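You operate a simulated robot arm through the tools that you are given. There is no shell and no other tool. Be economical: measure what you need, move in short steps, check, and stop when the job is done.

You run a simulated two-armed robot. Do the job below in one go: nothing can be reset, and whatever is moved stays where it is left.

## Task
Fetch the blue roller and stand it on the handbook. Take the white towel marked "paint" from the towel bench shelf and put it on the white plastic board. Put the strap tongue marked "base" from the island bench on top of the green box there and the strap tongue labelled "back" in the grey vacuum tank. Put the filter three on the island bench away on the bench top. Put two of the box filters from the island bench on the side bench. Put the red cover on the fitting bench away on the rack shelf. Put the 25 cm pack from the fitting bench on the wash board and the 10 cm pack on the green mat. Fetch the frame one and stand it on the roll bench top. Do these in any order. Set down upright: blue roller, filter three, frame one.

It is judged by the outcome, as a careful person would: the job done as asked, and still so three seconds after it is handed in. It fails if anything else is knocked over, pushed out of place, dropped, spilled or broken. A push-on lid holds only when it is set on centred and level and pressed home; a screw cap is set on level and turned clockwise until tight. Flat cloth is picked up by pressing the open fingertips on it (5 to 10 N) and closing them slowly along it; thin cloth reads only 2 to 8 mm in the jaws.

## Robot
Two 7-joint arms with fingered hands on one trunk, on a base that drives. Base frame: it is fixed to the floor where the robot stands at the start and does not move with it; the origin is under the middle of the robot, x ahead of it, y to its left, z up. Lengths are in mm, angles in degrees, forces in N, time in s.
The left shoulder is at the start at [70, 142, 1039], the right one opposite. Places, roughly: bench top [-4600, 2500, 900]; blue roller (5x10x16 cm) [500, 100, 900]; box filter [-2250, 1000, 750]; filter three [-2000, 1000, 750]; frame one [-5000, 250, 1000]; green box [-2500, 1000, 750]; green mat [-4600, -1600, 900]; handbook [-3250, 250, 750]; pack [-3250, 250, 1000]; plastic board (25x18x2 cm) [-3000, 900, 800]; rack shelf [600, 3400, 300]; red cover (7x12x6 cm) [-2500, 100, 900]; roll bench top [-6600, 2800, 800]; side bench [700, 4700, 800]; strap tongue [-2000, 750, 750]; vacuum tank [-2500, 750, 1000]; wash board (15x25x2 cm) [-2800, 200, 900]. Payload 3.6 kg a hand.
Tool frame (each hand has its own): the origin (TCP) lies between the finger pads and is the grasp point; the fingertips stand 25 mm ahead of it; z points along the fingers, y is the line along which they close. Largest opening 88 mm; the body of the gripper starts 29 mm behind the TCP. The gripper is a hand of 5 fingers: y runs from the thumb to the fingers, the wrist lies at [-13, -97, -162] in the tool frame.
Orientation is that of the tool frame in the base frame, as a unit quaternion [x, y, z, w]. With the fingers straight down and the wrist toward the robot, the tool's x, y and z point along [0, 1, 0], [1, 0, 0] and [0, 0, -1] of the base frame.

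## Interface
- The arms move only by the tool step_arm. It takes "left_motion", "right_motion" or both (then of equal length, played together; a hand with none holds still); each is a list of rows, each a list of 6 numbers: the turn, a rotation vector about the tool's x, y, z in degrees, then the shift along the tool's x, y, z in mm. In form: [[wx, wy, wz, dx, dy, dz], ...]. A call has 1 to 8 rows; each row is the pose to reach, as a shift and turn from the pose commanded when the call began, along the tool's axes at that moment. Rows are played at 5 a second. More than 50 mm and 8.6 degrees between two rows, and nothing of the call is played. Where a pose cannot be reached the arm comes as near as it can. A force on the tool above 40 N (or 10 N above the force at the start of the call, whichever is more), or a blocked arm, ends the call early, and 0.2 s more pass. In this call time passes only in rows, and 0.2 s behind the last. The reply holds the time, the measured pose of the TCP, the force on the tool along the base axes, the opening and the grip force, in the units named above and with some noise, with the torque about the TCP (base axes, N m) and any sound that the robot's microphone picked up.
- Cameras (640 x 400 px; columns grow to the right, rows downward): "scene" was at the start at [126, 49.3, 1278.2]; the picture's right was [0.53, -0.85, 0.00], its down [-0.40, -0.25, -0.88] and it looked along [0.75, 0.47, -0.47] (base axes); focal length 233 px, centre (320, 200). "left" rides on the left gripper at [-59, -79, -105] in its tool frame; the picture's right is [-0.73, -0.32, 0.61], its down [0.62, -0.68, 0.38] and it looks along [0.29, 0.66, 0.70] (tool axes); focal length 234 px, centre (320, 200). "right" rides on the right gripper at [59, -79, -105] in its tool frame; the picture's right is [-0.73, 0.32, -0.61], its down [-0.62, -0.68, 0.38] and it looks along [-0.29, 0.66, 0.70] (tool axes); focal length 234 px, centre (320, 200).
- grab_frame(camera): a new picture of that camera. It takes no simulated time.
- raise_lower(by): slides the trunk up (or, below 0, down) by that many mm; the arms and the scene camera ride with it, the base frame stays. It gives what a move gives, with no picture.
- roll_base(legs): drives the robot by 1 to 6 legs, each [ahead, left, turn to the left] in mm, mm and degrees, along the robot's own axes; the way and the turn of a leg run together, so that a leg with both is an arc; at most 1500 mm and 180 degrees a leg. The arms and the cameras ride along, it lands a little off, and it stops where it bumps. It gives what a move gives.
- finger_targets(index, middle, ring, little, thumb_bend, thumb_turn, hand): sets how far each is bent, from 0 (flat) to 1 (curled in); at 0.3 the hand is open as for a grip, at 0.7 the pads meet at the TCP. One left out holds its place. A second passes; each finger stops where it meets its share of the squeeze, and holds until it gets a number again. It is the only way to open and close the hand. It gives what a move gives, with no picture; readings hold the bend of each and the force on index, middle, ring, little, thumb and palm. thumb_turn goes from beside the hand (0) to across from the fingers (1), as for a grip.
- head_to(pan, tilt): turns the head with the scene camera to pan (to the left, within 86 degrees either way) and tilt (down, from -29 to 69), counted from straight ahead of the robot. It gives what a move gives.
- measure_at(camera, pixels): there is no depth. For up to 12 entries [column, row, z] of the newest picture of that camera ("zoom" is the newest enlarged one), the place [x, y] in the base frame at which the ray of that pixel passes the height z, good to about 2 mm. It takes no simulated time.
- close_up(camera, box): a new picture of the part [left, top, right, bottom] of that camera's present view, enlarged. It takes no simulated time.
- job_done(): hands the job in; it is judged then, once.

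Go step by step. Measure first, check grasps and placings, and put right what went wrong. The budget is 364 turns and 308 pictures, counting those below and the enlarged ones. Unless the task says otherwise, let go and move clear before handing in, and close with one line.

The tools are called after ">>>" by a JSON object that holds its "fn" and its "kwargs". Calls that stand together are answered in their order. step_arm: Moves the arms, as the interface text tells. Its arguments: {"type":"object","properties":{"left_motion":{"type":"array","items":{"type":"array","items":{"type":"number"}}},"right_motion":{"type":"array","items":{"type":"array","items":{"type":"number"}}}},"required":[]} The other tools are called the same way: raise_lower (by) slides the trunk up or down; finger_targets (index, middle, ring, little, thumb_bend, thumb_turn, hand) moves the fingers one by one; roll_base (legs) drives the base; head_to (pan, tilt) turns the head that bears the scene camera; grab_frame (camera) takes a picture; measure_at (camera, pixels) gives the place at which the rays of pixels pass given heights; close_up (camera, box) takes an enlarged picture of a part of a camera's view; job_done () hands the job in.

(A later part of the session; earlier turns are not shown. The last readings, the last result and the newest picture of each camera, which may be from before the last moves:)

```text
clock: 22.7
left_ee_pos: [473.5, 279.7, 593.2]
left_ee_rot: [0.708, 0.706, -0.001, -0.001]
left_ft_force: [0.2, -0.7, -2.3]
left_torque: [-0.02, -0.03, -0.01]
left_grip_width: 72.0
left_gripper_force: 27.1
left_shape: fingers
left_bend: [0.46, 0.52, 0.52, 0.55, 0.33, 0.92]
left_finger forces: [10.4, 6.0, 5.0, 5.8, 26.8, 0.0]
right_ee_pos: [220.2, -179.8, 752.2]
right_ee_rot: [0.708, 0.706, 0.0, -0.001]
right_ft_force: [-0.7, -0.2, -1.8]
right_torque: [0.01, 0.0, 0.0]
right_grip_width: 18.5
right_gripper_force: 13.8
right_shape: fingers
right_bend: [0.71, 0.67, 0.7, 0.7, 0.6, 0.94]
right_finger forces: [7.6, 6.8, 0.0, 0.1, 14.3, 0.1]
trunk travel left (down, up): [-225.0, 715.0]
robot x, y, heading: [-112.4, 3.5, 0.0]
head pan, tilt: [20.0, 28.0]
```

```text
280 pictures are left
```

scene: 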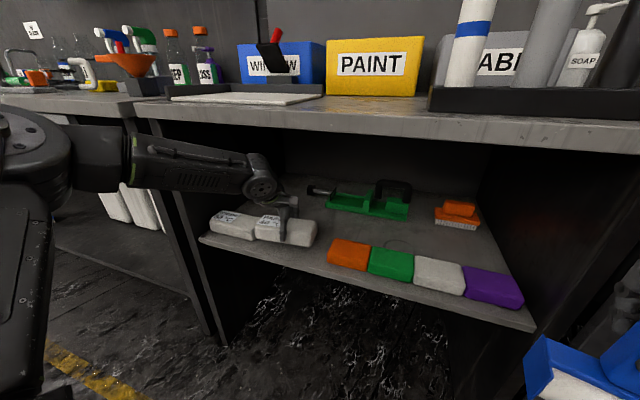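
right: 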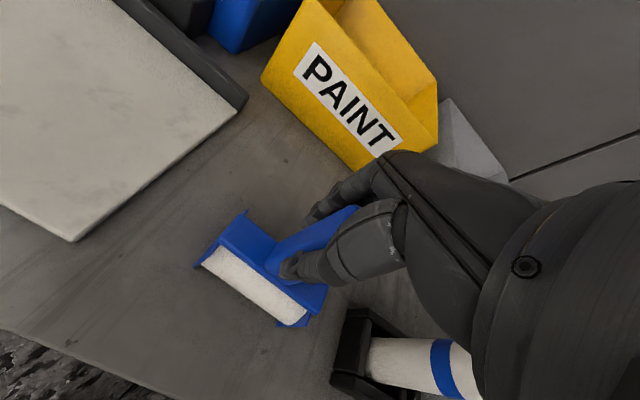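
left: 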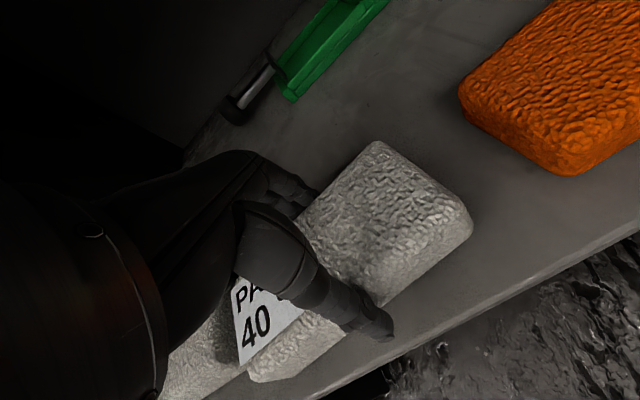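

>>> {"fn": "roll_base", "kwargs": {"legs": [[-450, 0, 0]]}}

>>> {"fn": "raise_lower", "kwargs": {"by": 400}}

>>> {"fn": "head_to", "kwargs": {"pan": 86, "tilt": 15}}

>>> {"fn": "grab_frame", "kwargs": {"camera": "scene"}}

```text
clock: 25.3
left_ee_pos: [31.9, 279.3, 594.1]
left_ee_rot: [0.708, 0.706, -0.001, 0.0]
left_ft_force: [0.6, 0.7, -1.9]
left_torque: [0.01, -0.02, -0.01]
left_grip_width: 72.2
left_gripper_force: 27.0
left_shape: fingers
left_bend: [0.46, 0.52, 0.52, 0.55, 0.33, 0.92]
left_finger forces: [10.5, 5.9, 5.0, 5.8, 26.8, 0.1]
right_ee_pos: [-222.1, -180.2, 752.7]
right_ee_rot: [0.709, 0.705, 0.001, -0.001]
right_ft_force: [-0.2, 0.2, -0.8]
right_torque: [0.01, 0.03, -0.01]
right_grip_width: 18.5
right_gripper_force: 14.1
right_shape: fingers
right_bend: [0.71, 0.67, 0.7, 0.7, 0.6, 0.94]
right_finger forces: [7.6, 6.7, 0.0, 0.1, 14.4, 0.0]
trunk travel left (down, up): [-225.0, 715.0]
robot x, y, heading: [-553.3, 2.4, -0.3]
head pan, tilt: [20.0, 28.0]
```

```text
clock: 29.2
left_ee_pos: [32.2, 278.1, 993.6]
left_ee_rot: [0.708, 0.706, 0.0, 0.0]
left_ft_force: [-0.4, 0.7, -0.8]
left_torque: [0.0, -0.05, 0.0]
left_grip_width: 72.0
left_gripper_force: 26.9
left_shape: fingers
left_bend: [0.46, 0.52, 0.52, 0.55, 0.33, 0.92]
left_finger forces: [10.3, 6.0, 4.9, 5.8, 26.8, 0.1]
right_ee_pos: [-221.6, -179.1, 1153.5]
right_ee_rot: [0.709, 0.705, 0.002, -0.002]
right_ft_force: [-0.3, 0.2, -1.7]
right_torque: [-0.02, 0.01, -0.02]
right_grip_width: 18.9
right_gripper_force: 14.1
right_shape: fingers
right_bend: [0.71, 0.67, 0.7, 0.7, 0.6, 0.94]
right_finger forces: [7.6, 6.9, 0.0, 0.0, 14.4, 0.0]
trunk travel left (down, up): [-625.0, 315.0]
robot x, y, heading: [-557.9, -0.3, -0.2]
head pan, tilt: [20.0, 28.0]
```

```text
clock: 30.5
left_ee_pos: [32.4, 279.1, 993.3]
left_ee_rot: [0.708, 0.706, 0.0, 0.0]
left_ft_force: [-0.9, -0.6, -1.6]
left_torque: [-0.04, -0.02, 0.0]
left_grip_width: 72.0
left_gripper_force: 27.2
left_shape: fingers
left_bend: [0.46, 0.52, 0.52, 0.55, 0.33, 0.92]
left_finger forces: [10.4, 6.0, 5.0, 5.8, 26.8, 0.0]
right_ee_pos: [-222.4, -180.3, 1153.3]
right_ee_rot: [0.709, 0.706, 0.002, -0.001]
right_ft_force: [0.4, 0.7, -0.7]
right_torque: [0.02, -0.01, 0.01]
right_grip_width: 18.5
right_gripper_force: 14.7
right_shape: fingers
right_bend: [0.71, 0.67, 0.7, 0.7, 0.6, 0.94]
right_finger forces: [7.6, 6.7, 0.1, 0.0, 14.3, 0.0]
trunk travel left (down, up): [-625.0, 315.0]
robot x, y, heading: [-555.3, 2.1, -0.2]
head pan, tilt: [85.9, 15.0]
```

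```text
279 pictures are left
```

scene: 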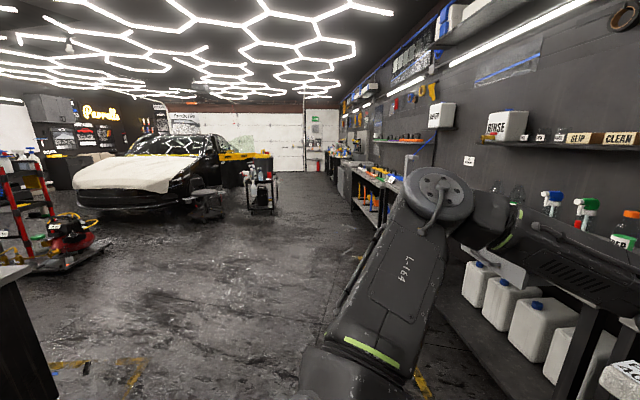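

>>> {"fn": "roll_base", "kwargs": {"legs": [[0, 0, 175]]}}

>>> {"fn": "head_to", "kwargs": {"pan": 0, "tilt": 15}}

>>> {"fn": "grab_frame", "kwargs": {"camera": "scene"}}

>>> {"fn": "head_to", "kwargs": {"pan": 60, "tilt": 15}}

>>> {"fn": "grab_frame", "kwargs": {"camera": "scene"}}

>>> {"fn": "head_to", "kwargs": {"pan": -60, "tilt": 15}}

>>> {"fn": "grab_frame", "kwargs": {"camera": "scene"}}

```text
clock: 38.1
left_ee_pos: [-1166.8, -226.7, 994.4]
left_ee_rot: [-0.676, 0.737, 0.0, 0.0]
left_ft_force: [0.2, -0.5, -1.4]
left_torque: [0.01, -0.02, 0.0]
left_grip_width: 71.3
left_gripper_force: 24.9
left_shape: fingers
left_bend: [0.46, 0.52, 0.53, 0.55, 0.33, 0.92]
left_finger forces: [9.5, 5.6, 4.6, 5.3, 24.6, 0.0]
right_ee_pos: [-875.2, 209.9, 1152.1]
right_ee_rot: [-0.675, 0.738, -0.001, -0.001]
right_ft_force: [0.3, -0.3, -2.4]
right_torque: [-0.01, -0.01, 0.01]
right_grip_width: 18.0
right_gripper_force: 13.2
right_shape: fingers
right_bend: [0.72, 0.71, 0.7, 0.7, 0.6, 0.94]
right_finger forces: [7.0, 6.5, 0.0, 0.0, 13.5, 0.1]
trunk travel left (down, up): [-625.0, 315.0]
robot x, y, heading: [-556.9, -0.6, 174.8]
head pan, tilt: [85.9, 15.0]
```

```text
clock: 39.7
left_ee_pos: [-1167.0, -226.8, 993.8]
left_ee_rot: [-0.675, 0.738, 0.001, 0.0]
left_ft_force: [0.1, 0.4, -0.9]
left_torque: [0.03, 0.01, 0.01]
left_grip_width: 70.9
left_gripper_force: 24.7
left_shape: fingers
left_bend: [0.46, 0.52, 0.53, 0.55, 0.33, 0.92]
left_finger forces: [9.6, 5.5, 4.7, 5.2, 24.5, 0.0]
right_ee_pos: [-874.2, 210.6, 1153.9]
right_ee_rot: [-0.675, 0.738, -0.001, -0.001]
right_ft_force: [0.2, -0.2, -2.3]
right_torque: [-0.03, 0.02, 0.0]
right_grip_width: 17.9
right_gripper_force: 13.2
right_shape: fingers
right_bend: [0.72, 0.71, 0.7, 0.7, 0.6, 0.94]
right_finger forces: [7.0, 6.4, 0.0, 0.1, 13.4, 0.1]
trunk travel left (down, up): [-625.0, 315.0]
robot x, y, heading: [-556.8, -2.2, 175.2]
head pan, tilt: [0.0, 15.0]
```

```text
278 pictures are left
```

scene: 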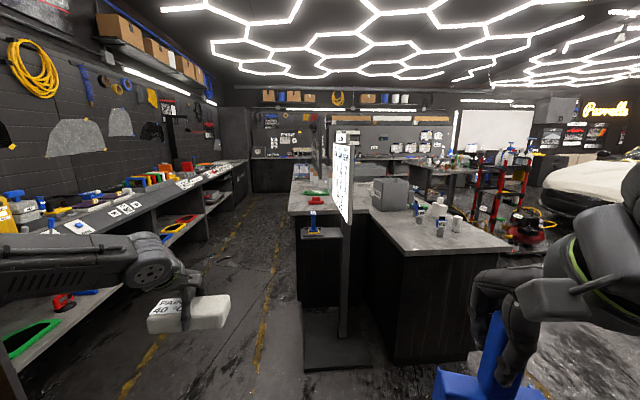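

```text
clock: 41.0
left_ee_pos: [-1166.8, -227.4, 993.3]
left_ee_rot: [-0.675, 0.738, 0.0, 0.0]
left_ft_force: [0.9, 0.6, -1.7]
left_torque: [-0.01, -0.02, -0.01]
left_grip_width: 71.2
left_gripper_force: 25.2
left_shape: fingers
left_bend: [0.46, 0.52, 0.53, 0.55, 0.33, 0.92]
left_finger forces: [9.4, 5.6, 4.6, 5.4, 24.5, 0.0]
right_ee_pos: [-874.5, 209.8, 1153.7]
right_ee_rot: [-0.675, 0.737, -0.001, -0.001]
right_ft_force: [0.0, -0.4, -1.8]
right_torque: [0.0, -0.02, -0.01]
right_grip_width: 17.9
right_gripper_force: 14.0
right_shape: fingers
right_bend: [0.72, 0.71, 0.7, 0.7, 0.6, 0.94]
right_finger forces: [7.0, 6.5, 0.1, 0.0, 13.5, 0.0]
trunk travel left (down, up): [-625.0, 315.0]
robot x, y, heading: [-555.2, 0.7, 174.6]
head pan, tilt: [60.0, 15.0]
```

```text
277 pictures are left
```

scene: 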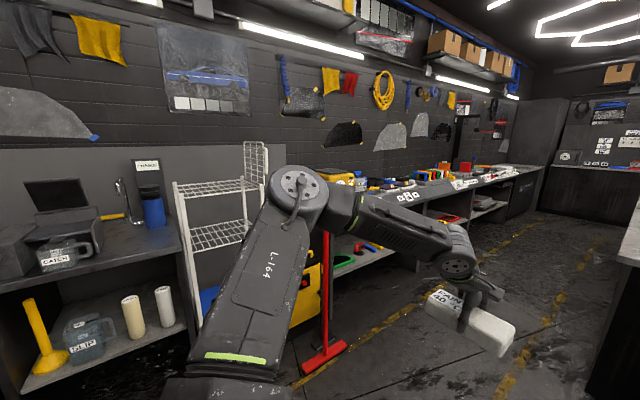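

```text
clock: 43.0
left_ee_pos: [-1166.3, -226.5, 993.2]
left_ee_rot: [-0.675, 0.738, 0.0, 0.0]
left_ft_force: [0.0, 0.6, -1.3]
left_torque: [0.05, 0.04, -0.01]
left_grip_width: 71.1
left_gripper_force: 24.9
left_shape: fingers
left_bend: [0.46, 0.52, 0.53, 0.55, 0.33, 0.92]
left_finger forces: [9.5, 5.6, 4.5, 5.3, 24.6, 0.1]
right_ee_pos: [-874.3, 209.9, 1152.7]
right_ee_rot: [-0.675, 0.738, -0.002, -0.002]
right_ft_force: [0.1, -0.3, -1.8]
right_torque: [-0.02, 0.03, 0.01]
right_grip_width: 18.0
right_gripper_force: 13.7
right_shape: fingers
right_bend: [0.72, 0.71, 0.7, 0.7, 0.6, 0.94]
right_finger forces: [7.0, 6.5, 0.0, 0.0, 13.5, 0.0]
trunk travel left (down, up): [-625.0, 315.0]
robot x, y, heading: [-553.6, 2.8, 175.0]
head pan, tilt: [-60.0, 15.0]
```

```text
276 pictures are left
```

scene: 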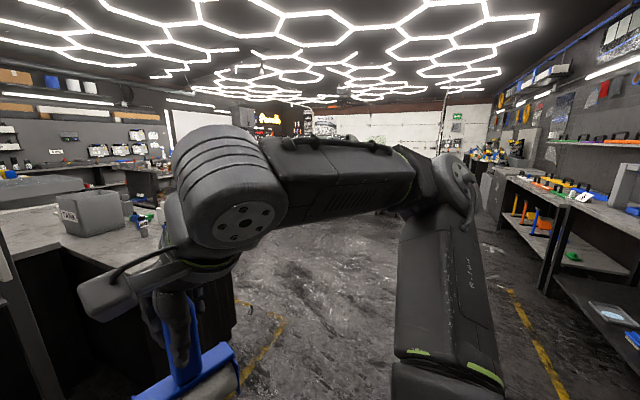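

>>> {"fn": "head_to", "kwargs": {"pan": 8, "tilt": 22}}

>>> {"fn": "grab_frame", "kwargs": {"camera": "scene"}}

```text
clock: 44.4
left_ee_pos: [-1166.7, -227.1, 993.4]
left_ee_rot: [-0.676, 0.737, 0.0, -0.001]
left_ft_force: [-0.2, 0.9, -1.2]
left_torque: [0.01, -0.01, -0.03]
left_grip_width: 71.0
left_gripper_force: 24.6
left_shape: fingers
left_bend: [0.46, 0.52, 0.53, 0.55, 0.33, 0.92]
left_finger forces: [9.6, 5.6, 4.5, 5.3, 24.6, 0.0]
right_ee_pos: [-874.2, 209.5, 1152.8]
right_ee_rot: [-0.675, 0.738, -0.001, -0.002]
right_ft_force: [0.0, -0.7, -2.0]
right_torque: [0.0, 0.01, -0.01]
right_grip_width: 18.2
right_gripper_force: 13.6
right_shape: fingers
right_bend: [0.72, 0.71, 0.7, 0.7, 0.6, 0.94]
right_finger forces: [7.1, 6.5, 0.1, 0.0, 13.5, 0.0]
trunk travel left (down, up): [-625.0, 315.0]
robot x, y, heading: [-555.8, 2.2, 174.8]
head pan, tilt: [8.0, 22.0]
```

```text
275 pictures are left
```

scene: 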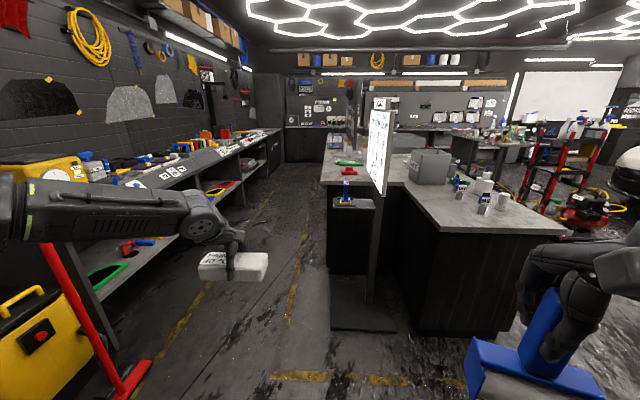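

>>> {"fn": "measure_at", "kwargs": {"camera": "scene", "pixels": [[330, 331, 0], [328, 272, 0], [410, 332, 0], [190, 340, 0], [150, 375, 0], [245, 235, 0], [328, 185, 900], [440, 232, 900], [565, 228, 900], [404, 182, 900], [145, 260, 800], [105, 330, 800]]}}

>>> {"fn": "close_up", "kwargs": {"camera": "scene", "box": [310, 90, 550, 240]}}

```text
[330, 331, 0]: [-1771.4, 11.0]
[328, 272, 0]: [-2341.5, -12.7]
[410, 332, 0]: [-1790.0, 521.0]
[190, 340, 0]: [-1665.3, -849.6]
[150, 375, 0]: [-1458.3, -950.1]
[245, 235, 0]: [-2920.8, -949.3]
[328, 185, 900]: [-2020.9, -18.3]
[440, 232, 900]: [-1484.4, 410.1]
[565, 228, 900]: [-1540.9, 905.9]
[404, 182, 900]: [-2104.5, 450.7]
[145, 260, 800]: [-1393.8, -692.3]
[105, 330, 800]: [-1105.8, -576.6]
```

```text
2.67 times, centred on (430, 165) of scene
```

zoom: 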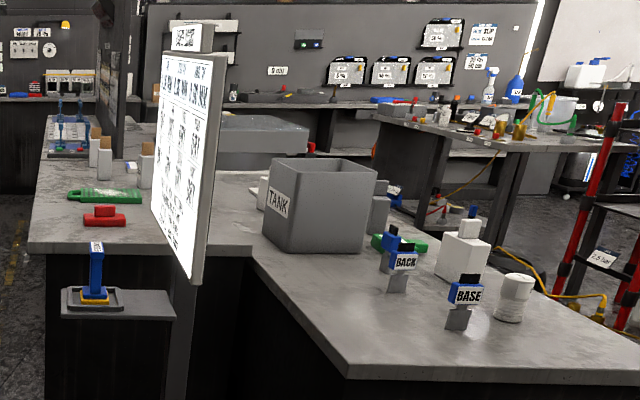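

>>> {"fn": "head_to", "kwargs": {"pan": 45, "tilt": 30}}

>>> {"fn": "grab_frame", "kwargs": {"camera": "scene"}}

>>> {"fn": "measure_at", "kwargs": {"camera": "scene", "pixels": [[400, 250, 0], [450, 230, 0], [300, 330, 0], [250, 300, 0], [500, 200, 0], [400, 180, 800], [450, 150, 800], [500, 120, 800]]}}

```text
clock: 45.4
left_ee_pos: [-1166.1, -227.1, 993.8]
left_ee_rot: [-0.675, 0.738, -0.001, 0.0]
left_ft_force: [-0.1, -0.4, -2.0]
left_torque: [-0.01, 0.0, -0.01]
left_grip_width: 71.2
left_gripper_force: 25.2
left_shape: fingers
left_bend: [0.46, 0.52, 0.53, 0.55, 0.33, 0.92]
left_finger forces: [9.5, 5.7, 4.5, 5.4, 24.5, 0.0]
right_ee_pos: [-874.8, 210.5, 1152.8]
right_ee_rot: [-0.675, 0.738, 0.0, -0.001]
right_ft_force: [-0.9, -0.4, -2.1]
right_torque: [-0.02, 0.0, 0.0]
right_grip_width: 18.2
right_gripper_force: 13.7
right_shape: fingers
right_bend: [0.72, 0.71, 0.7, 0.7, 0.6, 0.94]
right_finger forces: [7.0, 6.4, 0.0, 0.1, 13.4, 0.1]
trunk travel left (down, up): [-625.0, 315.0]
robot x, y, heading: [-555.9, 1.5, 175.2]
head pan, tilt: [45.0, 30.0]
```

```text
273 pictures are left
```

scene: 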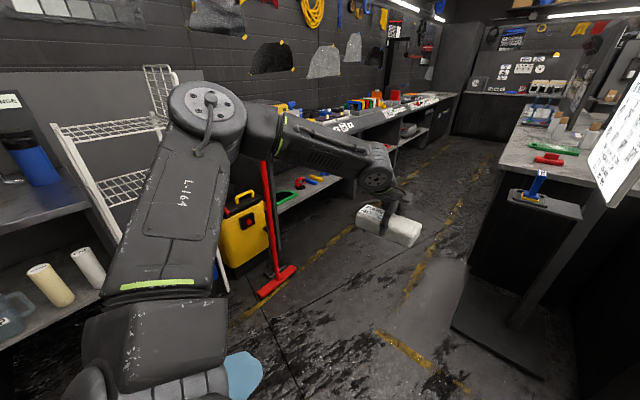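

```text
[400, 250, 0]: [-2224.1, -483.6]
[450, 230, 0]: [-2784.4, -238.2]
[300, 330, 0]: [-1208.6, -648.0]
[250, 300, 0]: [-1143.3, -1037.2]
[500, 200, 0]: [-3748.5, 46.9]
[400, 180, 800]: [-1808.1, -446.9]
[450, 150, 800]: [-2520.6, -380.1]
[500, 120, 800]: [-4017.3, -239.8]
```

>>> {"fn": "measure_at", "kwargs": {"camera": "scene", "pixels": [[262, 296, 0], [296, 268, 0], [315, 262, 0], [354, 226, 0], [345, 240, 0], [440, 165, 0], [460, 94, 850], [388, 118, 850], [285, 208, 350], [340, 182, 350], [385, 345, 0], [452, 326, 0]]}}

```text
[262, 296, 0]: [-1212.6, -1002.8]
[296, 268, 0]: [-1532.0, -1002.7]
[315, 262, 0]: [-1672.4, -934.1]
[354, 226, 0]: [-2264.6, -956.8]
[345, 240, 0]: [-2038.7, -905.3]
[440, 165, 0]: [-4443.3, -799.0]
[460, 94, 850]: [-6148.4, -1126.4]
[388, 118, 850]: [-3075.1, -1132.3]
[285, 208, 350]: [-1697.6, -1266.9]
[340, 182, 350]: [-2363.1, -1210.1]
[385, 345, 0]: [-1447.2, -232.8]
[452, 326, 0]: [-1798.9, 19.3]
```

The aisle runs from y≈0 to y≈-1130, with the squeegee at y≈-1000. I'll face +y, retract the left hand, then strafe left along the aisle at y≈-600.

>>> {"fn": "roll_base", "kwargs": {"legs": [[0, 0, -85]]}}

>>> {"fn": "step_arm", "kwargs": {"left_motion": [[0, 0, 0, 0, -40, -10], [0, 0, 0, 0, -80, -30], [0, 0, 0, 0, -120, -60], [0, 0, 0, 0, -150, -100]]}}

>>> {"fn": "roll_base", "kwargs": {"legs": [[-600, 0, 0], [0, 1000, 0], [0, 1000, 0]]}}

>>> {"fn": "head_to", "kwargs": {"pan": 20, "tilt": 30}}

>>> {"fn": "grab_frame", "kwargs": {"camera": "scene"}}

```text
clock: 49.5
left_ee_pos: [-822.2, 595.3, 993.2]
left_ee_rot: [0.014, 1.0, 0.0, 0.0]
left_ft_force: [0.1, -0.5, -1.3]
left_torque: [0.05, 0.01, -0.02]
left_grip_width: 70.6
left_gripper_force: 23.9
left_shape: fingers
left_bend: [0.47, 0.53, 0.53, 0.55, 0.34, 0.92]
left_finger forces: [9.0, 5.3, 4.5, 5.0, 23.5, 0.0]
right_ee_pos: [-368.2, 331.0, 1152.2]
right_ee_rot: [0.013, 1.0, -0.001, -0.002]
right_ft_force: [0.6, -0.9, -3.2]
right_torque: [0.02, 0.0, 0.02]
right_grip_width: 17.8
right_gripper_force: 13.4
right_shape: fingers
right_bend: [0.72, 0.71, 0.7, 0.7, 0.6, 0.94]
right_finger forces: [6.7, 6.5, 0.1, 0.0, 13.2, 0.0]
trunk travel left (down, up): [-625.0, 315.0]
robot x, y, heading: [-557.6, -1.0, 88.7]
head pan, tilt: [45.0, 30.0]
```

```text
clock: 50.5
left_ee_pos: [-825.1, 442.7, 1096.4]
left_ee_rot: [0.013, 1.0, 0.0, 0.0]
left_ft_force: [0.2, 0.1, -2.2]
left_torque: [0.03, 0.01, -0.02]
left_grip_width: 70.5
left_gripper_force: 24.3
left_shape: fingers
left_bend: [0.47, 0.53, 0.53, 0.55, 0.34, 0.92]
left_finger forces: [9.2, 5.4, 4.6, 4.9, 23.6, 0.1]
right_ee_pos: [-367.4, 329.6, 1153.0]
right_ee_rot: [0.013, 1.0, 0.0, -0.003]
right_ft_force: [0.4, 0.1, -2.2]
right_torque: [-0.01, 0.01, 0.01]
right_grip_width: 17.6
right_gripper_force: 13.1
right_shape: fingers
right_bend: [0.72, 0.71, 0.7, 0.7, 0.6, 0.94]
right_finger forces: [6.7, 6.4, 0.0, 0.0, 13.1, 0.1]
trunk travel left (down, up): [-625.0, 315.0]
robot x, y, heading: [-555.6, 0.0, 88.6]
head pan, tilt: [45.0, 30.0]
```

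```text
clock: 63.4
left_ee_pos: [-2812.5, -92.6, 1094.5]
left_ee_rot: [0.017, 1.0, 0.001, 0.001]
left_ft_force: [-0.6, -0.1, -1.6]
left_torque: [0.02, -0.05, -0.02]
left_grip_width: 70.6
left_gripper_force: 23.6
left_shape: fingers
left_bend: [0.47, 0.53, 0.53, 0.55, 0.34, 0.92]
left_finger forces: [9.3, 5.2, 4.4, 4.7, 23.4, 0.0]
right_ee_pos: [-2356.9, -211.1, 1152.8]
right_ee_rot: [0.017, 1.0, 0.0, -0.002]
right_ft_force: [-0.1, 1.2, -1.3]
right_torque: [0.02, -0.05, 0.01]
right_grip_width: 17.9
right_gripper_force: 13.2
right_shape: fingers
right_bend: [0.72, 0.71, 0.7, 0.7, 0.6, 0.94]
right_finger forces: [6.9, 6.5, 0.0, 0.0, 13.2, 0.0]
trunk travel left (down, up): [-625.0, 315.0]
robot x, y, heading: [-2547.5, -541.0, 88.0]
head pan, tilt: [45.0, 30.0]
```

```text
clock: 64.3
left_ee_pos: [-2811.7, -93.8, 1096.3]
left_ee_rot: [0.017, 1.0, 0.001, 0.0]
left_ft_force: [0.1, -0.5, -1.6]
left_torque: [0.03, -0.04, -0.03]
left_grip_width: 70.5
left_gripper_force: 22.9
left_shape: fingers
left_bend: [0.47, 0.53, 0.53, 0.55, 0.34, 0.92]
left_finger forces: [9.4, 5.3, 4.4, 4.7, 23.3, 0.0]
right_ee_pos: [-2356.6, -211.1, 1153.1]
right_ee_rot: [0.017, 1.0, -0.001, -0.002]
right_ft_force: [0.0, 0.5, -2.5]
right_torque: [0.03, 0.01, -0.03]
right_grip_width: 17.9
right_gripper_force: 13.8
right_shape: fingers
right_bend: [0.72, 0.71, 0.7, 0.7, 0.6, 0.94]
right_finger forces: [6.7, 6.4, 0.1, 0.0, 13.2, 0.0]
trunk travel left (down, up): [-625.0, 315.0]
robot x, y, heading: [-2548.5, -541.3, 88.0]
head pan, tilt: [20.0, 30.0]
```

```text
272 pictures are left
```

scene: 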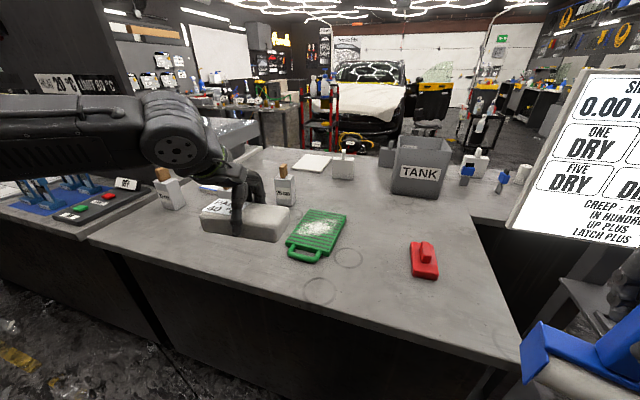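

>>> {"fn": "close_up", "kwargs": {"camera": "scene", "box": [0, 130, 320, 330]}}

>>> {"fn": "close_up", "kwargs": {"camera": "scene", "box": [280, 110, 560, 290]}}

>>> {"fn": "head_to", "kwargs": {"pan": 70, "tilt": 30}}

>>> {"fn": "grab_frame", "kwargs": {"camera": "scene"}}

```text
2.00 times, centred on (160, 230) of scene
```

zoom: 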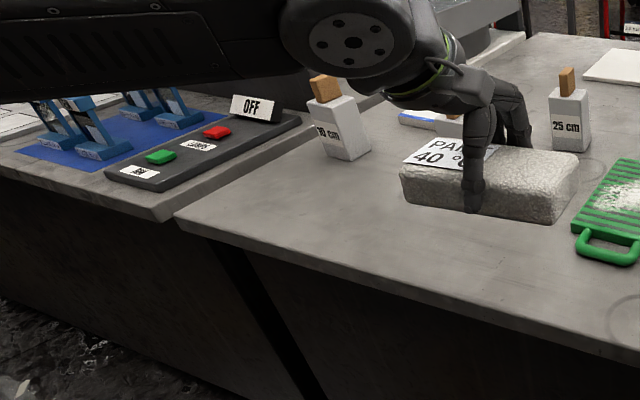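

```text
2.22 times, centred on (420, 200) of scene
```

zoom: 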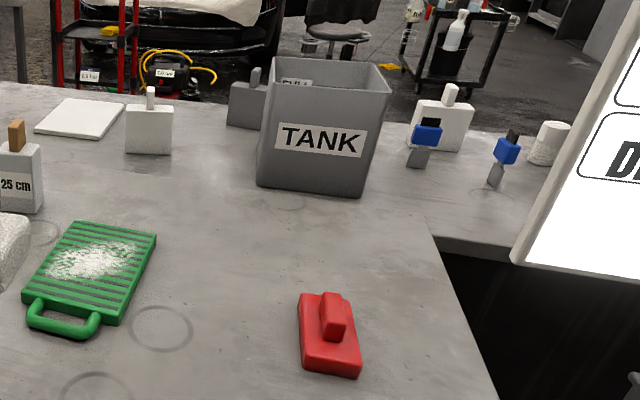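

```text
clock: 65.4
left_ee_pos: [-2812.8, -92.8, 1096.1]
left_ee_rot: [0.017, 1.0, 0.0, 0.0]
left_ft_force: [0.1, 0.0, -1.6]
left_torque: [-0.01, -0.04, 0.02]
left_grip_width: 70.6
left_gripper_force: 23.5
left_shape: fingers
left_bend: [0.47, 0.53, 0.53, 0.55, 0.34, 0.92]
left_finger forces: [9.3, 5.2, 4.5, 4.6, 23.2, 0.1]
right_ee_pos: [-2355.5, -210.1, 1153.0]
right_ee_rot: [0.016, 1.0, 0.0, -0.001]
right_ft_force: [0.3, 0.1, -1.2]
right_torque: [0.01, 0.04, 0.01]
right_grip_width: 17.6
right_gripper_force: 13.0
right_shape: fingers
right_bend: [0.72, 0.71, 0.7, 0.7, 0.6, 0.94]
right_finger forces: [6.8, 6.4, 0.1, 0.0, 13.1, 0.0]
trunk travel left (down, up): [-625.0, 315.0]
robot x, y, heading: [-2546.0, -539.2, 88.2]
head pan, tilt: [70.0, 30.0]
```

```text
269 pictures are left
```

scene: 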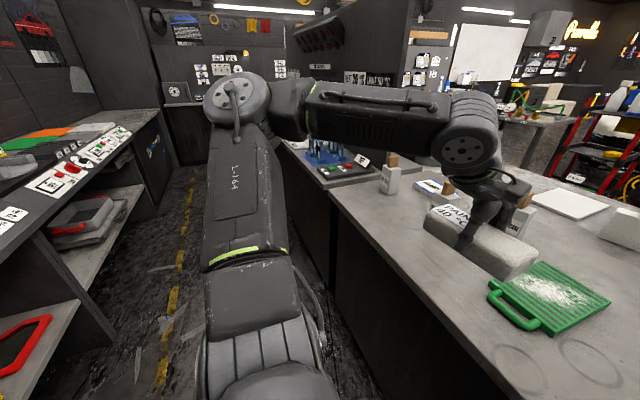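

>>> {"fn": "roll_base", "kwargs": {"legs": [[0, 550, 2]]}}

>>> {"fn": "head_to", "kwargs": {"pan": 0, "tilt": 35}}

>>> {"fn": "grab_frame", "kwargs": {"camera": "scene"}}

>>> {"fn": "grab_frame", "kwargs": {"camera": "right"}}

>>> {"fn": "grab_frame", "kwargs": {"camera": "left"}}

```text
clock: 68.6
left_ee_pos: [-3378.6, -97.3, 1096.5]
left_ee_rot: [-0.003, 1.0, -0.001, 0.0]
left_ft_force: [-0.7, -0.5, -2.3]
left_torque: [0.01, -0.02, 0.0]
left_grip_width: 70.6
left_gripper_force: 23.5
left_shape: fingers
left_bend: [0.47, 0.53, 0.53, 0.55, 0.34, 0.92]
left_finger forces: [9.3, 5.3, 4.5, 4.7, 23.2, 0.0]
right_ee_pos: [-2918.3, -195.9, 1153.3]
right_ee_rot: [-0.005, 1.0, 0.0, -0.002]
right_ft_force: [0.4, -0.1, -1.2]
right_torque: [-0.01, -0.03, -0.01]
right_grip_width: 17.6
right_gripper_force: 13.4
right_shape: fingers
right_bend: [0.72, 0.71, 0.7, 0.7, 0.6, 0.94]
right_finger forces: [6.9, 6.4, 0.0, 0.0, 13.3, 0.1]
trunk travel left (down, up): [-625.0, 315.0]
robot x, y, heading: [-3098.9, -532.9, 90.5]
head pan, tilt: [70.0, 30.0]
```

```text
clock: 70.0
left_ee_pos: [-3379.9, -97.3, 1095.3]
left_ee_rot: [-0.004, 1.0, 0.001, 0.0]
left_ft_force: [-0.3, -0.1, -1.3]
left_torque: [0.0, -0.01, 0.04]
left_grip_width: 70.4
left_gripper_force: 23.4
left_shape: fingers
left_bend: [0.47, 0.53, 0.53, 0.55, 0.34, 0.92]
left_finger forces: [9.3, 5.3, 4.4, 4.8, 23.2, 0.1]
right_ee_pos: [-2918.7, -195.7, 1153.1]
right_ee_rot: [-0.004, 1.0, 0.0, -0.001]
right_ft_force: [-0.7, 0.0, -2.6]
right_torque: [0.03, 0.0, -0.03]
right_grip_width: 17.7
right_gripper_force: 13.7
right_shape: fingers
right_bend: [0.72, 0.71, 0.7, 0.7, 0.6, 0.94]
right_finger forces: [6.7, 6.4, 0.0, 0.0, 13.2, 0.0]
trunk travel left (down, up): [-625.0, 315.0]
robot x, y, heading: [-3092.8, -530.1, 90.5]
head pan, tilt: [0.0, 35.0]
```

```text
268 pictures are left
```

scene: 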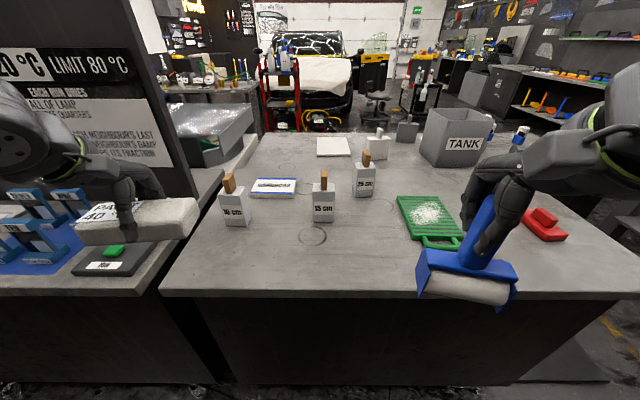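

```text
267 pictures are left
```

right: 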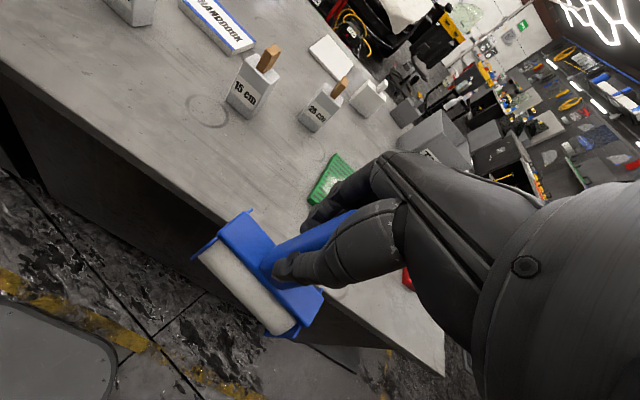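

```text
266 pictures are left
```

left: 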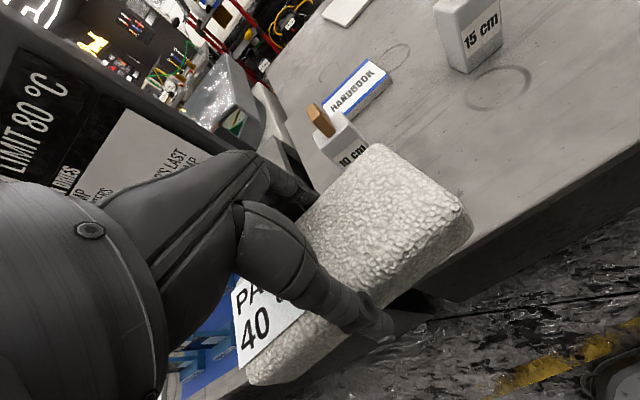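

>>> {"fn": "close_up", "kwargs": {"camera": "scene", "box": [200, 130, 440, 280]}}

>>> {"fn": "measure_at", "kwargs": {"camera": "scene", "pixels": [[249, 195, 820], [249, 195, 860], [249, 195, 900], [295, 196, 820], [295, 196, 860], [295, 196, 900], [335, 222, 820], [335, 222, 860], [335, 222, 900], [380, 297, 820], [380, 297, 860], [380, 297, 900]]}}

>>> {"fn": "measure_at", "kwargs": {"camera": "right", "pixels": [[231, 54, 820], [231, 54, 860], [231, 54, 900], [247, 118, 820], [247, 118, 860], [247, 118, 900], [130, 160, 820], [130, 160, 860], [130, 160, 900]]}}

```text
2.67 times, centred on (320, 205) of scene
```

zoom: 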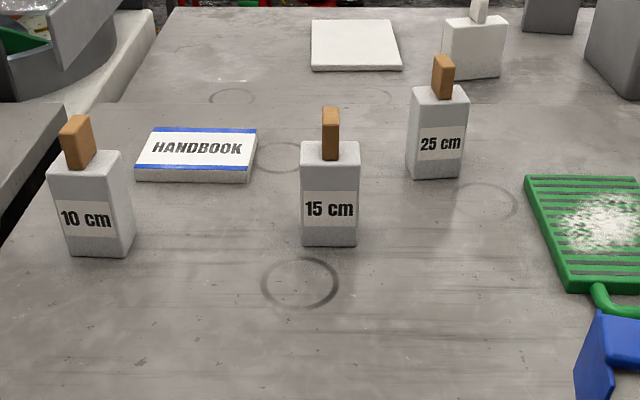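

```text
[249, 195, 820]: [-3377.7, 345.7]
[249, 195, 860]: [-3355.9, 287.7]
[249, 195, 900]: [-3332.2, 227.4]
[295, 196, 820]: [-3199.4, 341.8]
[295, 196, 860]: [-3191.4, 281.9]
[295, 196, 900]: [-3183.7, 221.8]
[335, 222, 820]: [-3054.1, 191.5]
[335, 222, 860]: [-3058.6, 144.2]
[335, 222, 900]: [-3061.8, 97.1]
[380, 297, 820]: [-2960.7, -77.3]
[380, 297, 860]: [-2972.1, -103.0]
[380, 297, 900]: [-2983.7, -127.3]
```

```text
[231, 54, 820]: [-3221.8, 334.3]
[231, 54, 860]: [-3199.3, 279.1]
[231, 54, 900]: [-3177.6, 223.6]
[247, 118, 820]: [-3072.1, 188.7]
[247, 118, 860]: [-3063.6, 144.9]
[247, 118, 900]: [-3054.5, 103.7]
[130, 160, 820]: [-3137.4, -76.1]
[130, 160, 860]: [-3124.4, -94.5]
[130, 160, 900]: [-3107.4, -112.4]
```

>>> {"fn": "measure_at", "kwargs": {"camera": "scene", "pixels": [[258.9, 178, 900], [296, 178.7, 900], [292, 194, 900], [251.5, 192.8, 900], [292.5, 198.5, 875], [251, 197.5, 875], [245.5, 226, 875], [226, 226, 875], [314, 222, 875], [354, 196.5, 875], [372.5, 197, 875]]}}

>>> {"fn": "measure_at", "kwargs": {"camera": "right", "pixels": [[254, 42, 900], [231, 50, 900], [231, 54, 875], [254, 45, 875], [186, 0, 900], [179, 8, 900]]}}

>>> {"fn": "close_up", "kwargs": {"camera": "right", "box": [80, 0, 400, 200]}}

```text
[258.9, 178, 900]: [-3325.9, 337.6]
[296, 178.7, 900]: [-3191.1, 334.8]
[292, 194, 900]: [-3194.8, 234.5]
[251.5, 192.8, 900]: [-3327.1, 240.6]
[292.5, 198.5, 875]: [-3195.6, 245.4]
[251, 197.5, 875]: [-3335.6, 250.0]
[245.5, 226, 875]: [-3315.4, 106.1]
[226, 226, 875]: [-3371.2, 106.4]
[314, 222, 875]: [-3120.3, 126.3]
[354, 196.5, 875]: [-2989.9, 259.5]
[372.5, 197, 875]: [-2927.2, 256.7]
```

```text
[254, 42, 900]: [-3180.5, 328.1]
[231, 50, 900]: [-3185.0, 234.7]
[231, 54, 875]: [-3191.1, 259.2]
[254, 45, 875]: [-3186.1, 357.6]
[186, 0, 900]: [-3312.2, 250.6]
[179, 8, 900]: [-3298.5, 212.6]
```

```text
2.00 times, centred on (240, 100) of right
```

zoom: 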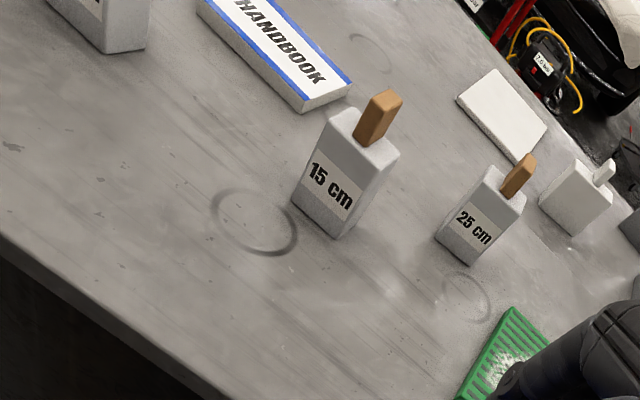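

>>> {"fn": "head_to", "kwargs": {"pan": 0, "tilt": 69}}

>>> {"fn": "grab_frame", "kwargs": {"camera": "scene"}}

```text
clock: 71.0
left_ee_pos: [-3380.4, -97.4, 1095.6]
left_ee_rot: [-0.005, 1.0, 0.0, 0.0]
left_ft_force: [0.3, 0.0, -1.8]
left_torque: [0.03, -0.01, 0.0]
left_grip_width: 70.4
left_gripper_force: 23.3
left_shape: fingers
left_bend: [0.47, 0.53, 0.53, 0.55, 0.34, 0.92]
left_finger forces: [9.4, 5.3, 4.4, 4.7, 23.3, 0.1]
right_ee_pos: [-2918.7, -196.6, 1152.4]
right_ee_rot: [-0.005, 1.0, 0.0, -0.002]
right_ft_force: [-0.2, 0.0, -2.1]
right_torque: [0.03, 0.01, 0.01]
right_grip_width: 17.7
right_gripper_force: 12.7
right_shape: fingers
right_bend: [0.72, 0.71, 0.7, 0.7, 0.6, 0.94]
right_finger forces: [6.9, 6.4, 0.0, 0.0, 13.2, 0.0]
trunk travel left (down, up): [-625.0, 315.0]
robot x, y, heading: [-3095.8, -532.5, 90.2]
head pan, tilt: [0.0, 68.8]
```

```text
263 pictures are left
```

scene: 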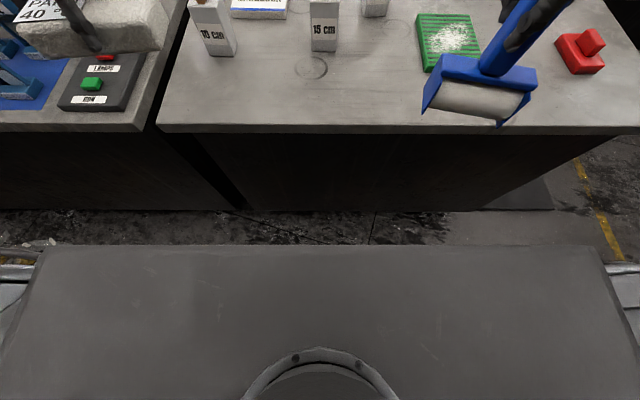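

>>> {"fn": "measure_at", "kwargs": {"camera": "scene", "pixels": [[320, 245, 200], [320, 245, 300], [320, 245, 400], [320, 210, 0], [320, 135, 870], [40, 245, 300], [600, 245, 300], [320, 211, 100]]}}

```text
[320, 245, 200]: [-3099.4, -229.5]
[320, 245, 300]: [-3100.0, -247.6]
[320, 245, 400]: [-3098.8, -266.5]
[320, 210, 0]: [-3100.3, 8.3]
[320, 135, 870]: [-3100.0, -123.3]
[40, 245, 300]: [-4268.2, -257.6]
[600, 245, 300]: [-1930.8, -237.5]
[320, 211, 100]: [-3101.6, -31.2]
```

>>> {"fn": "measure_at", "kwargs": {"camera": "right", "pixels": [[50, 318, 0], [50, 318, 150], [50, 318, 300], [105, 340, 150], [105, 340, 300]]}}

>>> {"fn": "measure_at", "kwargs": {"camera": "scene", "pixels": [[320, 245, 1200], [320, 245, 1000], [40, 245, 1000], [600, 245, 1000], [40, 245, 800], [600, 245, 800], [320, 245, 800]]}}

```text
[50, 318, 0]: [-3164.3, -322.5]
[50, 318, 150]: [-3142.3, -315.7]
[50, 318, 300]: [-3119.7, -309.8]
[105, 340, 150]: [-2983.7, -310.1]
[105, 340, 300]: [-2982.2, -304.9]
```

```text
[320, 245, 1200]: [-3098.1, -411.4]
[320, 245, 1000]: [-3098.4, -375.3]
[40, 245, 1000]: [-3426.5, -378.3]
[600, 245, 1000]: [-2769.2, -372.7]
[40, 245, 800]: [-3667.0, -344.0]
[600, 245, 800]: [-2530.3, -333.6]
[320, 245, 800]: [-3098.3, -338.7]
```

>>> {"fn": "head_to", "kwargs": {"pan": 40, "tilt": 20}}

>>> {"fn": "grab_frame", "kwargs": {"camera": "scene"}}

```text
clock: 72.2
left_ee_pos: [-3379.5, -98.0, 1095.0]
left_ee_rot: [-0.004, 1.0, 0.0, 0.0]
left_ft_force: [-0.1, 0.8, -1.5]
left_torque: [0.02, 0.0, 0.02]
left_grip_width: 70.7
left_gripper_force: 23.6
left_shape: fingers
left_bend: [0.47, 0.53, 0.53, 0.55, 0.34, 0.92]
left_finger forces: [9.3, 5.3, 4.4, 4.7, 23.3, 0.0]
right_ee_pos: [-2919.1, -195.3, 1152.4]
right_ee_rot: [-0.004, 1.0, 0.0, -0.001]
right_ft_force: [0.2, 0.3, -2.1]
right_torque: [0.02, -0.01, -0.03]
right_grip_width: 17.8
right_gripper_force: 13.0
right_shape: fingers
right_bend: [0.72, 0.71, 0.7, 0.7, 0.6, 0.94]
right_finger forces: [6.8, 6.3, 0.1, 0.1, 13.3, 0.1]
trunk travel left (down, up): [-625.0, 315.0]
robot x, y, heading: [-3095.2, -529.5, 90.7]
head pan, tilt: [40.0, 20.0]
```

```text
262 pictures are left
```

scene: 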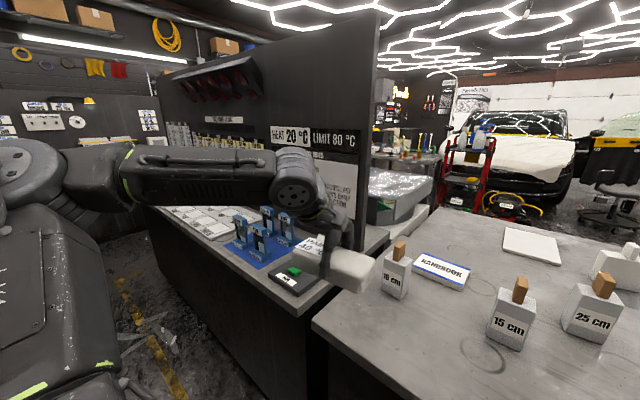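

>>> {"fn": "measure_at", "kwargs": {"camera": "scene", "pixels": [[365, 250, 870], [305, 210, 870], [275, 205, 870], [337, 272, 870], [252, 55, 1300], [172, 75, 1300], [252, 55, 1500], [262, 95, 1300]]}}

```text
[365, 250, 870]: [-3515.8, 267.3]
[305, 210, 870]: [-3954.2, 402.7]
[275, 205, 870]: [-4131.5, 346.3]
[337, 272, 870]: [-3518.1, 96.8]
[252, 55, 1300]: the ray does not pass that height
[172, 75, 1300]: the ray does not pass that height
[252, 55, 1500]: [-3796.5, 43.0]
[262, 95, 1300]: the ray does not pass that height
```

>>> {"fn": "step_arm", "kwargs": {"left_motion": [[0, 0, 0, 0, -20, -40], [0, 0, 0, 0, -40, -70]]}}

>>> {"fn": "roll_base", "kwargs": {"legs": [[0, 205, 0], [182, 0, 0]]}}

>>> {"fn": "head_to", "kwargs": {"pan": 0, "tilt": 40}}

>>> {"fn": "grab_frame", "kwargs": {"camera": "scene"}}

```text
clock: 72.8
left_ee_pos: [-3379.0, -140.6, 1166.7]
left_ee_rot: [-0.004, 1.0, 0.0, -0.001]
left_ft_force: [0.1, 0.2, -1.2]
left_torque: [-0.03, -0.05, -0.01]
left_grip_width: 70.5
left_gripper_force: 23.3
left_shape: fingers
left_bend: [0.47, 0.53, 0.53, 0.55, 0.34, 0.92]
left_finger forces: [9.2, 5.3, 4.4, 4.6, 23.2, 0.0]
right_ee_pos: [-2919.4, -196.2, 1152.4]
right_ee_rot: [-0.004, 1.0, 0.001, -0.002]
right_ft_force: [-0.9, 0.3, -1.7]
right_torque: [-0.02, -0.01, 0.01]
right_grip_width: 17.3
right_gripper_force: 13.1
right_shape: fingers
right_bend: [0.72, 0.71, 0.7, 0.7, 0.6, 0.94]
right_finger forces: [6.8, 6.4, 0.0, 0.0, 13.2, 0.0]
trunk travel left (down, up): [-625.0, 315.0]
robot x, y, heading: [-3096.3, -534.8, 90.4]
head pan, tilt: [40.0, 20.0]
```

```text
clock: 75.5
left_ee_pos: [-3583.0, 44.5, 1167.7]
left_ee_rot: [-0.004, 1.0, 0.001, 0.0]
left_ft_force: [0.4, 0.4, -2.2]
left_torque: [-0.04, -0.02, -0.03]
left_grip_width: 70.7
left_gripper_force: 23.2
left_shape: fingers
left_bend: [0.47, 0.53, 0.53, 0.55, 0.34, 0.92]
left_finger forces: [9.0, 5.4, 4.3, 4.5, 23.1, 0.1]
right_ee_pos: [-3124.0, -13.6, 1153.9]
right_ee_rot: [-0.002, 1.0, 0.0, -0.001]
right_ft_force: [-0.3, -0.3, -1.9]
right_torque: [0.01, 0.01, -0.01]
right_grip_width: 17.8
right_gripper_force: 13.1
right_shape: fingers
right_bend: [0.72, 0.71, 0.7, 0.7, 0.6, 0.94]
right_finger forces: [6.8, 6.5, 0.0, 0.0, 13.5, 0.0]
trunk travel left (down, up): [-625.0, 315.0]
robot x, y, heading: [-3305.5, -349.8, 90.4]
head pan, tilt: [40.0, 20.0]
```

```text
clock: 76.6
left_ee_pos: [-3583.0, 44.3, 1166.8]
left_ee_rot: [-0.004, 1.0, -0.001, 0.0]
left_ft_force: [-0.4, 1.4, -0.8]
left_torque: [0.01, -0.02, 0.02]
left_grip_width: 70.5
left_gripper_force: 23.6
left_shape: fingers
left_bend: [0.47, 0.53, 0.53, 0.55, 0.34, 0.92]
left_finger forces: [9.1, 5.2, 4.3, 4.6, 23.1, 0.1]
right_ee_pos: [-3124.0, -12.6, 1152.9]
right_ee_rot: [-0.003, 1.0, 0.0, -0.002]
right_ft_force: [0.6, 0.2, -1.8]
right_torque: [0.01, -0.02, -0.01]
right_grip_width: 17.6
right_gripper_force: 13.2
right_shape: fingers
right_bend: [0.72, 0.71, 0.7, 0.7, 0.6, 0.94]
right_finger forces: [6.8, 6.4, 0.0, 0.0, 13.4, 0.1]
trunk travel left (down, up): [-625.0, 315.0]
robot x, y, heading: [-3300.9, -345.5, 90.4]
head pan, tilt: [0.0, 40.0]
```

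```text
261 pictures are left
```

scene: 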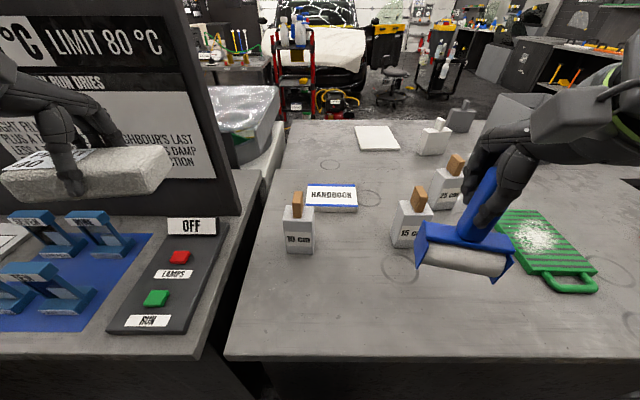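

>>> {"fn": "close_up", "kwargs": {"camera": "scene", "box": [270, 160, 390, 260]}}

>>> {"fn": "step_arm", "kwargs": {"right_motion": [[0, 0, 0, 0, 0, -35], [0, 0, 0, 30, 35, -45], [0, 0, 0, 60, 70, -45], [0, 0, 0, 90, 105, -45], [0, 0, 0, 115, 145, -45], [0, 0, 0, 125, 190, -45]]}}

```text
4.00 times, centred on (330, 210) of scene
```

zoom: 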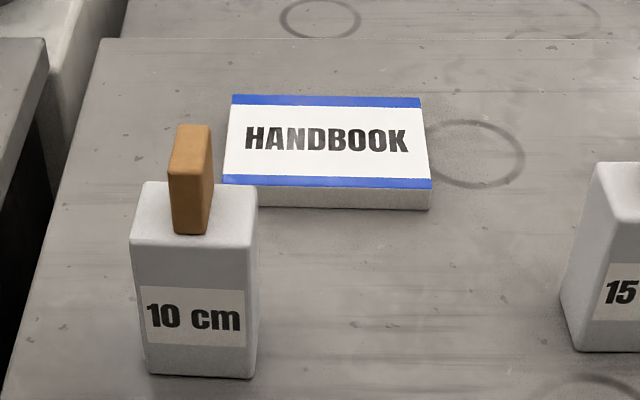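

```text
clock: 78.0
left_ee_pos: [-3582.8, 47.8, 1166.1]
left_ee_rot: [-0.004, 1.0, 0.0, 0.001]
left_ft_force: [0.8, 0.8, -0.8]
left_torque: [-0.01, -0.03, -0.02]
left_grip_width: 70.6
left_gripper_force: 23.5
left_shape: fingers
left_bend: [0.47, 0.53, 0.53, 0.55, 0.34, 0.92]
left_finger forces: [9.0, 5.3, 4.4, 4.5, 23.0, 0.1]
right_ee_pos: [-3251.5, 180.5, 1198.3]
right_ee_rot: [-0.003, 1.0, -0.001, -0.001]
right_ft_force: [0.0, 0.3, -1.6]
right_torque: [0.0, 0.01, -0.02]
right_grip_width: 17.9
right_gripper_force: 13.6
right_shape: fingers
right_bend: [0.72, 0.71, 0.7, 0.7, 0.6, 0.94]
right_finger forces: [6.8, 6.5, 0.1, 0.0, 13.3, 0.0]
right hand out of reach, approached as far as the arm can: row 1
trunk travel left (down, up): [-625.0, 315.0]
robot x, y, heading: [-3298.0, -348.1, 90.5]
head pan, tilt: [0.0, 40.0]
```

>>> {"fn": "measure_at", "kwargs": {"camera": "zoom", "pixels": [[233, 95, 898], [420, 97, 898], [430, 189, 898], [222, 184, 898], [430, 209, 875], [258, 205, 875]]}}

>>> {"fn": "grab_frame", "kwargs": {"camera": "right"}}

>>> {"fn": "grab_frame", "kwargs": {"camera": "scene"}}

```text
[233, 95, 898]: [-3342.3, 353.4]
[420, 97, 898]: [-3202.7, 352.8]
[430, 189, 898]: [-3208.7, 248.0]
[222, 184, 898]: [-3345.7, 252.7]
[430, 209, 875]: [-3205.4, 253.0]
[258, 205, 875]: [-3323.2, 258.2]
```

```text
259 pictures are left
```

right: 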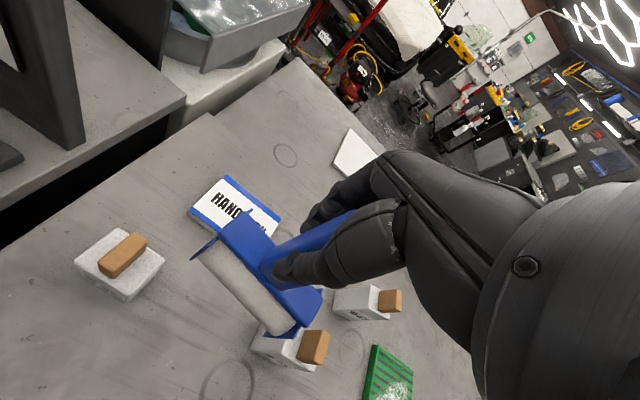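

```text
258 pictures are left
```

scene: 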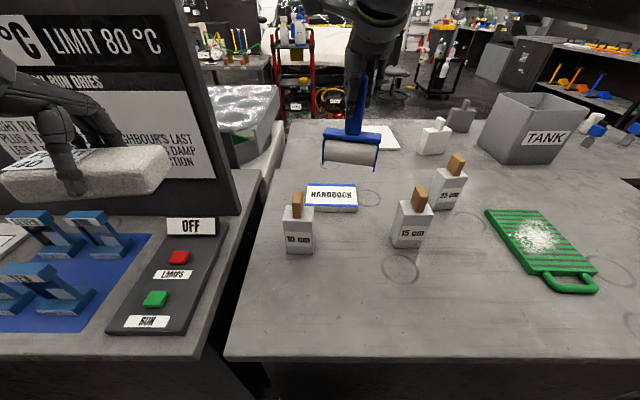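

>>> {"fn": "close_up", "kwargs": {"camera": "right", "box": [160, 150, 320, 250]}}

>>> {"fn": "measure_at", "kwargs": {"camera": "right", "pixels": [[227, 176, 898], [281, 218, 898], [190, 208, 898]]}}

```text
4.00 times, centred on (240, 200) of right
```

zoom: 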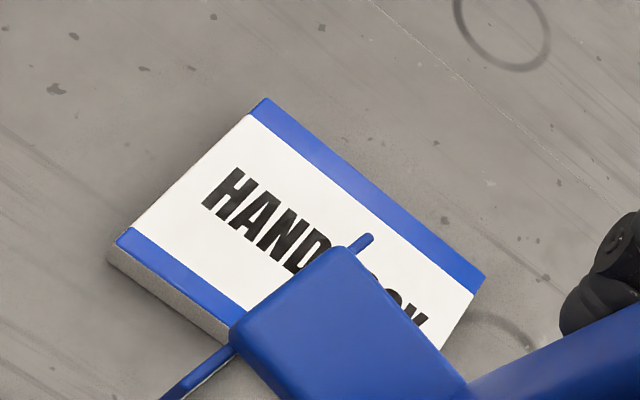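

```text
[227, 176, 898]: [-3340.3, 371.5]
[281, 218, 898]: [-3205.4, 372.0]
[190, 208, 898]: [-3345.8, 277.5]
```

>>> {"fn": "step_arm", "kwargs": {"right_motion": [[0, 0, 0, 10, 40, 0], [0, 0, 0, 20, 85, 0], [0, 0, 0, 22, 130, 0], [0, 0, 0, 22, 145, 40], [0, 0, 0, 22, 145, 80]]}}

>>> {"fn": "grab_frame", "kwargs": {"camera": "right"}}

>>> {"fn": "close_up", "kwargs": {"camera": "scene", "box": [260, 90, 420, 230]}}

```text
clock: 79.2
left_ee_pos: [-3582.7, 45.1, 1166.1]
left_ee_rot: [-0.004, 1.0, 0.0, -0.001]
left_ft_force: [1.2, 0.4, -1.5]
left_torque: [-0.01, 0.02, 0.01]
left_grip_width: 70.7
left_gripper_force: 23.0
left_shape: fingers
left_bend: [0.47, 0.53, 0.53, 0.55, 0.34, 0.92]
left_finger forces: [9.1, 5.3, 4.4, 4.6, 23.0, 0.2]
right_ee_pos: [-3272.3, 322.0, 1118.4]
right_ee_rot: [-0.004, 1.0, 0.0, -0.002]
right_ft_force: [0.1, -0.6, -2.0]
right_torque: [0.02, 0.0, 0.0]
right_grip_width: 17.6
right_gripper_force: 13.6
right_shape: fingers
right_bend: [0.72, 0.71, 0.7, 0.7, 0.6, 0.94]
right_finger forces: [6.8, 6.4, 0.0, 0.0, 13.3, 0.1]
trunk travel left (down, up): [-625.0, 315.0]
robot x, y, heading: [-3297.3, -347.1, 90.3]
head pan, tilt: [0.0, 40.0]
```

```text
256 pictures are left
```

right: 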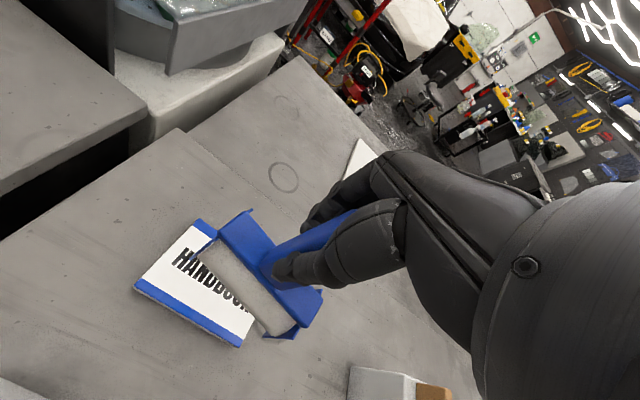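

```text
2.86 times, centred on (340, 160) of scene
```

zoom: 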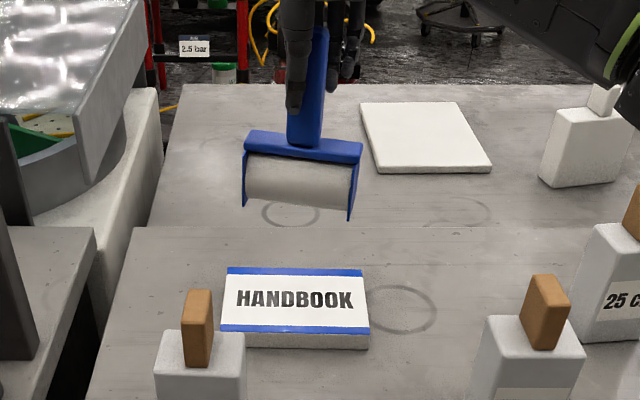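

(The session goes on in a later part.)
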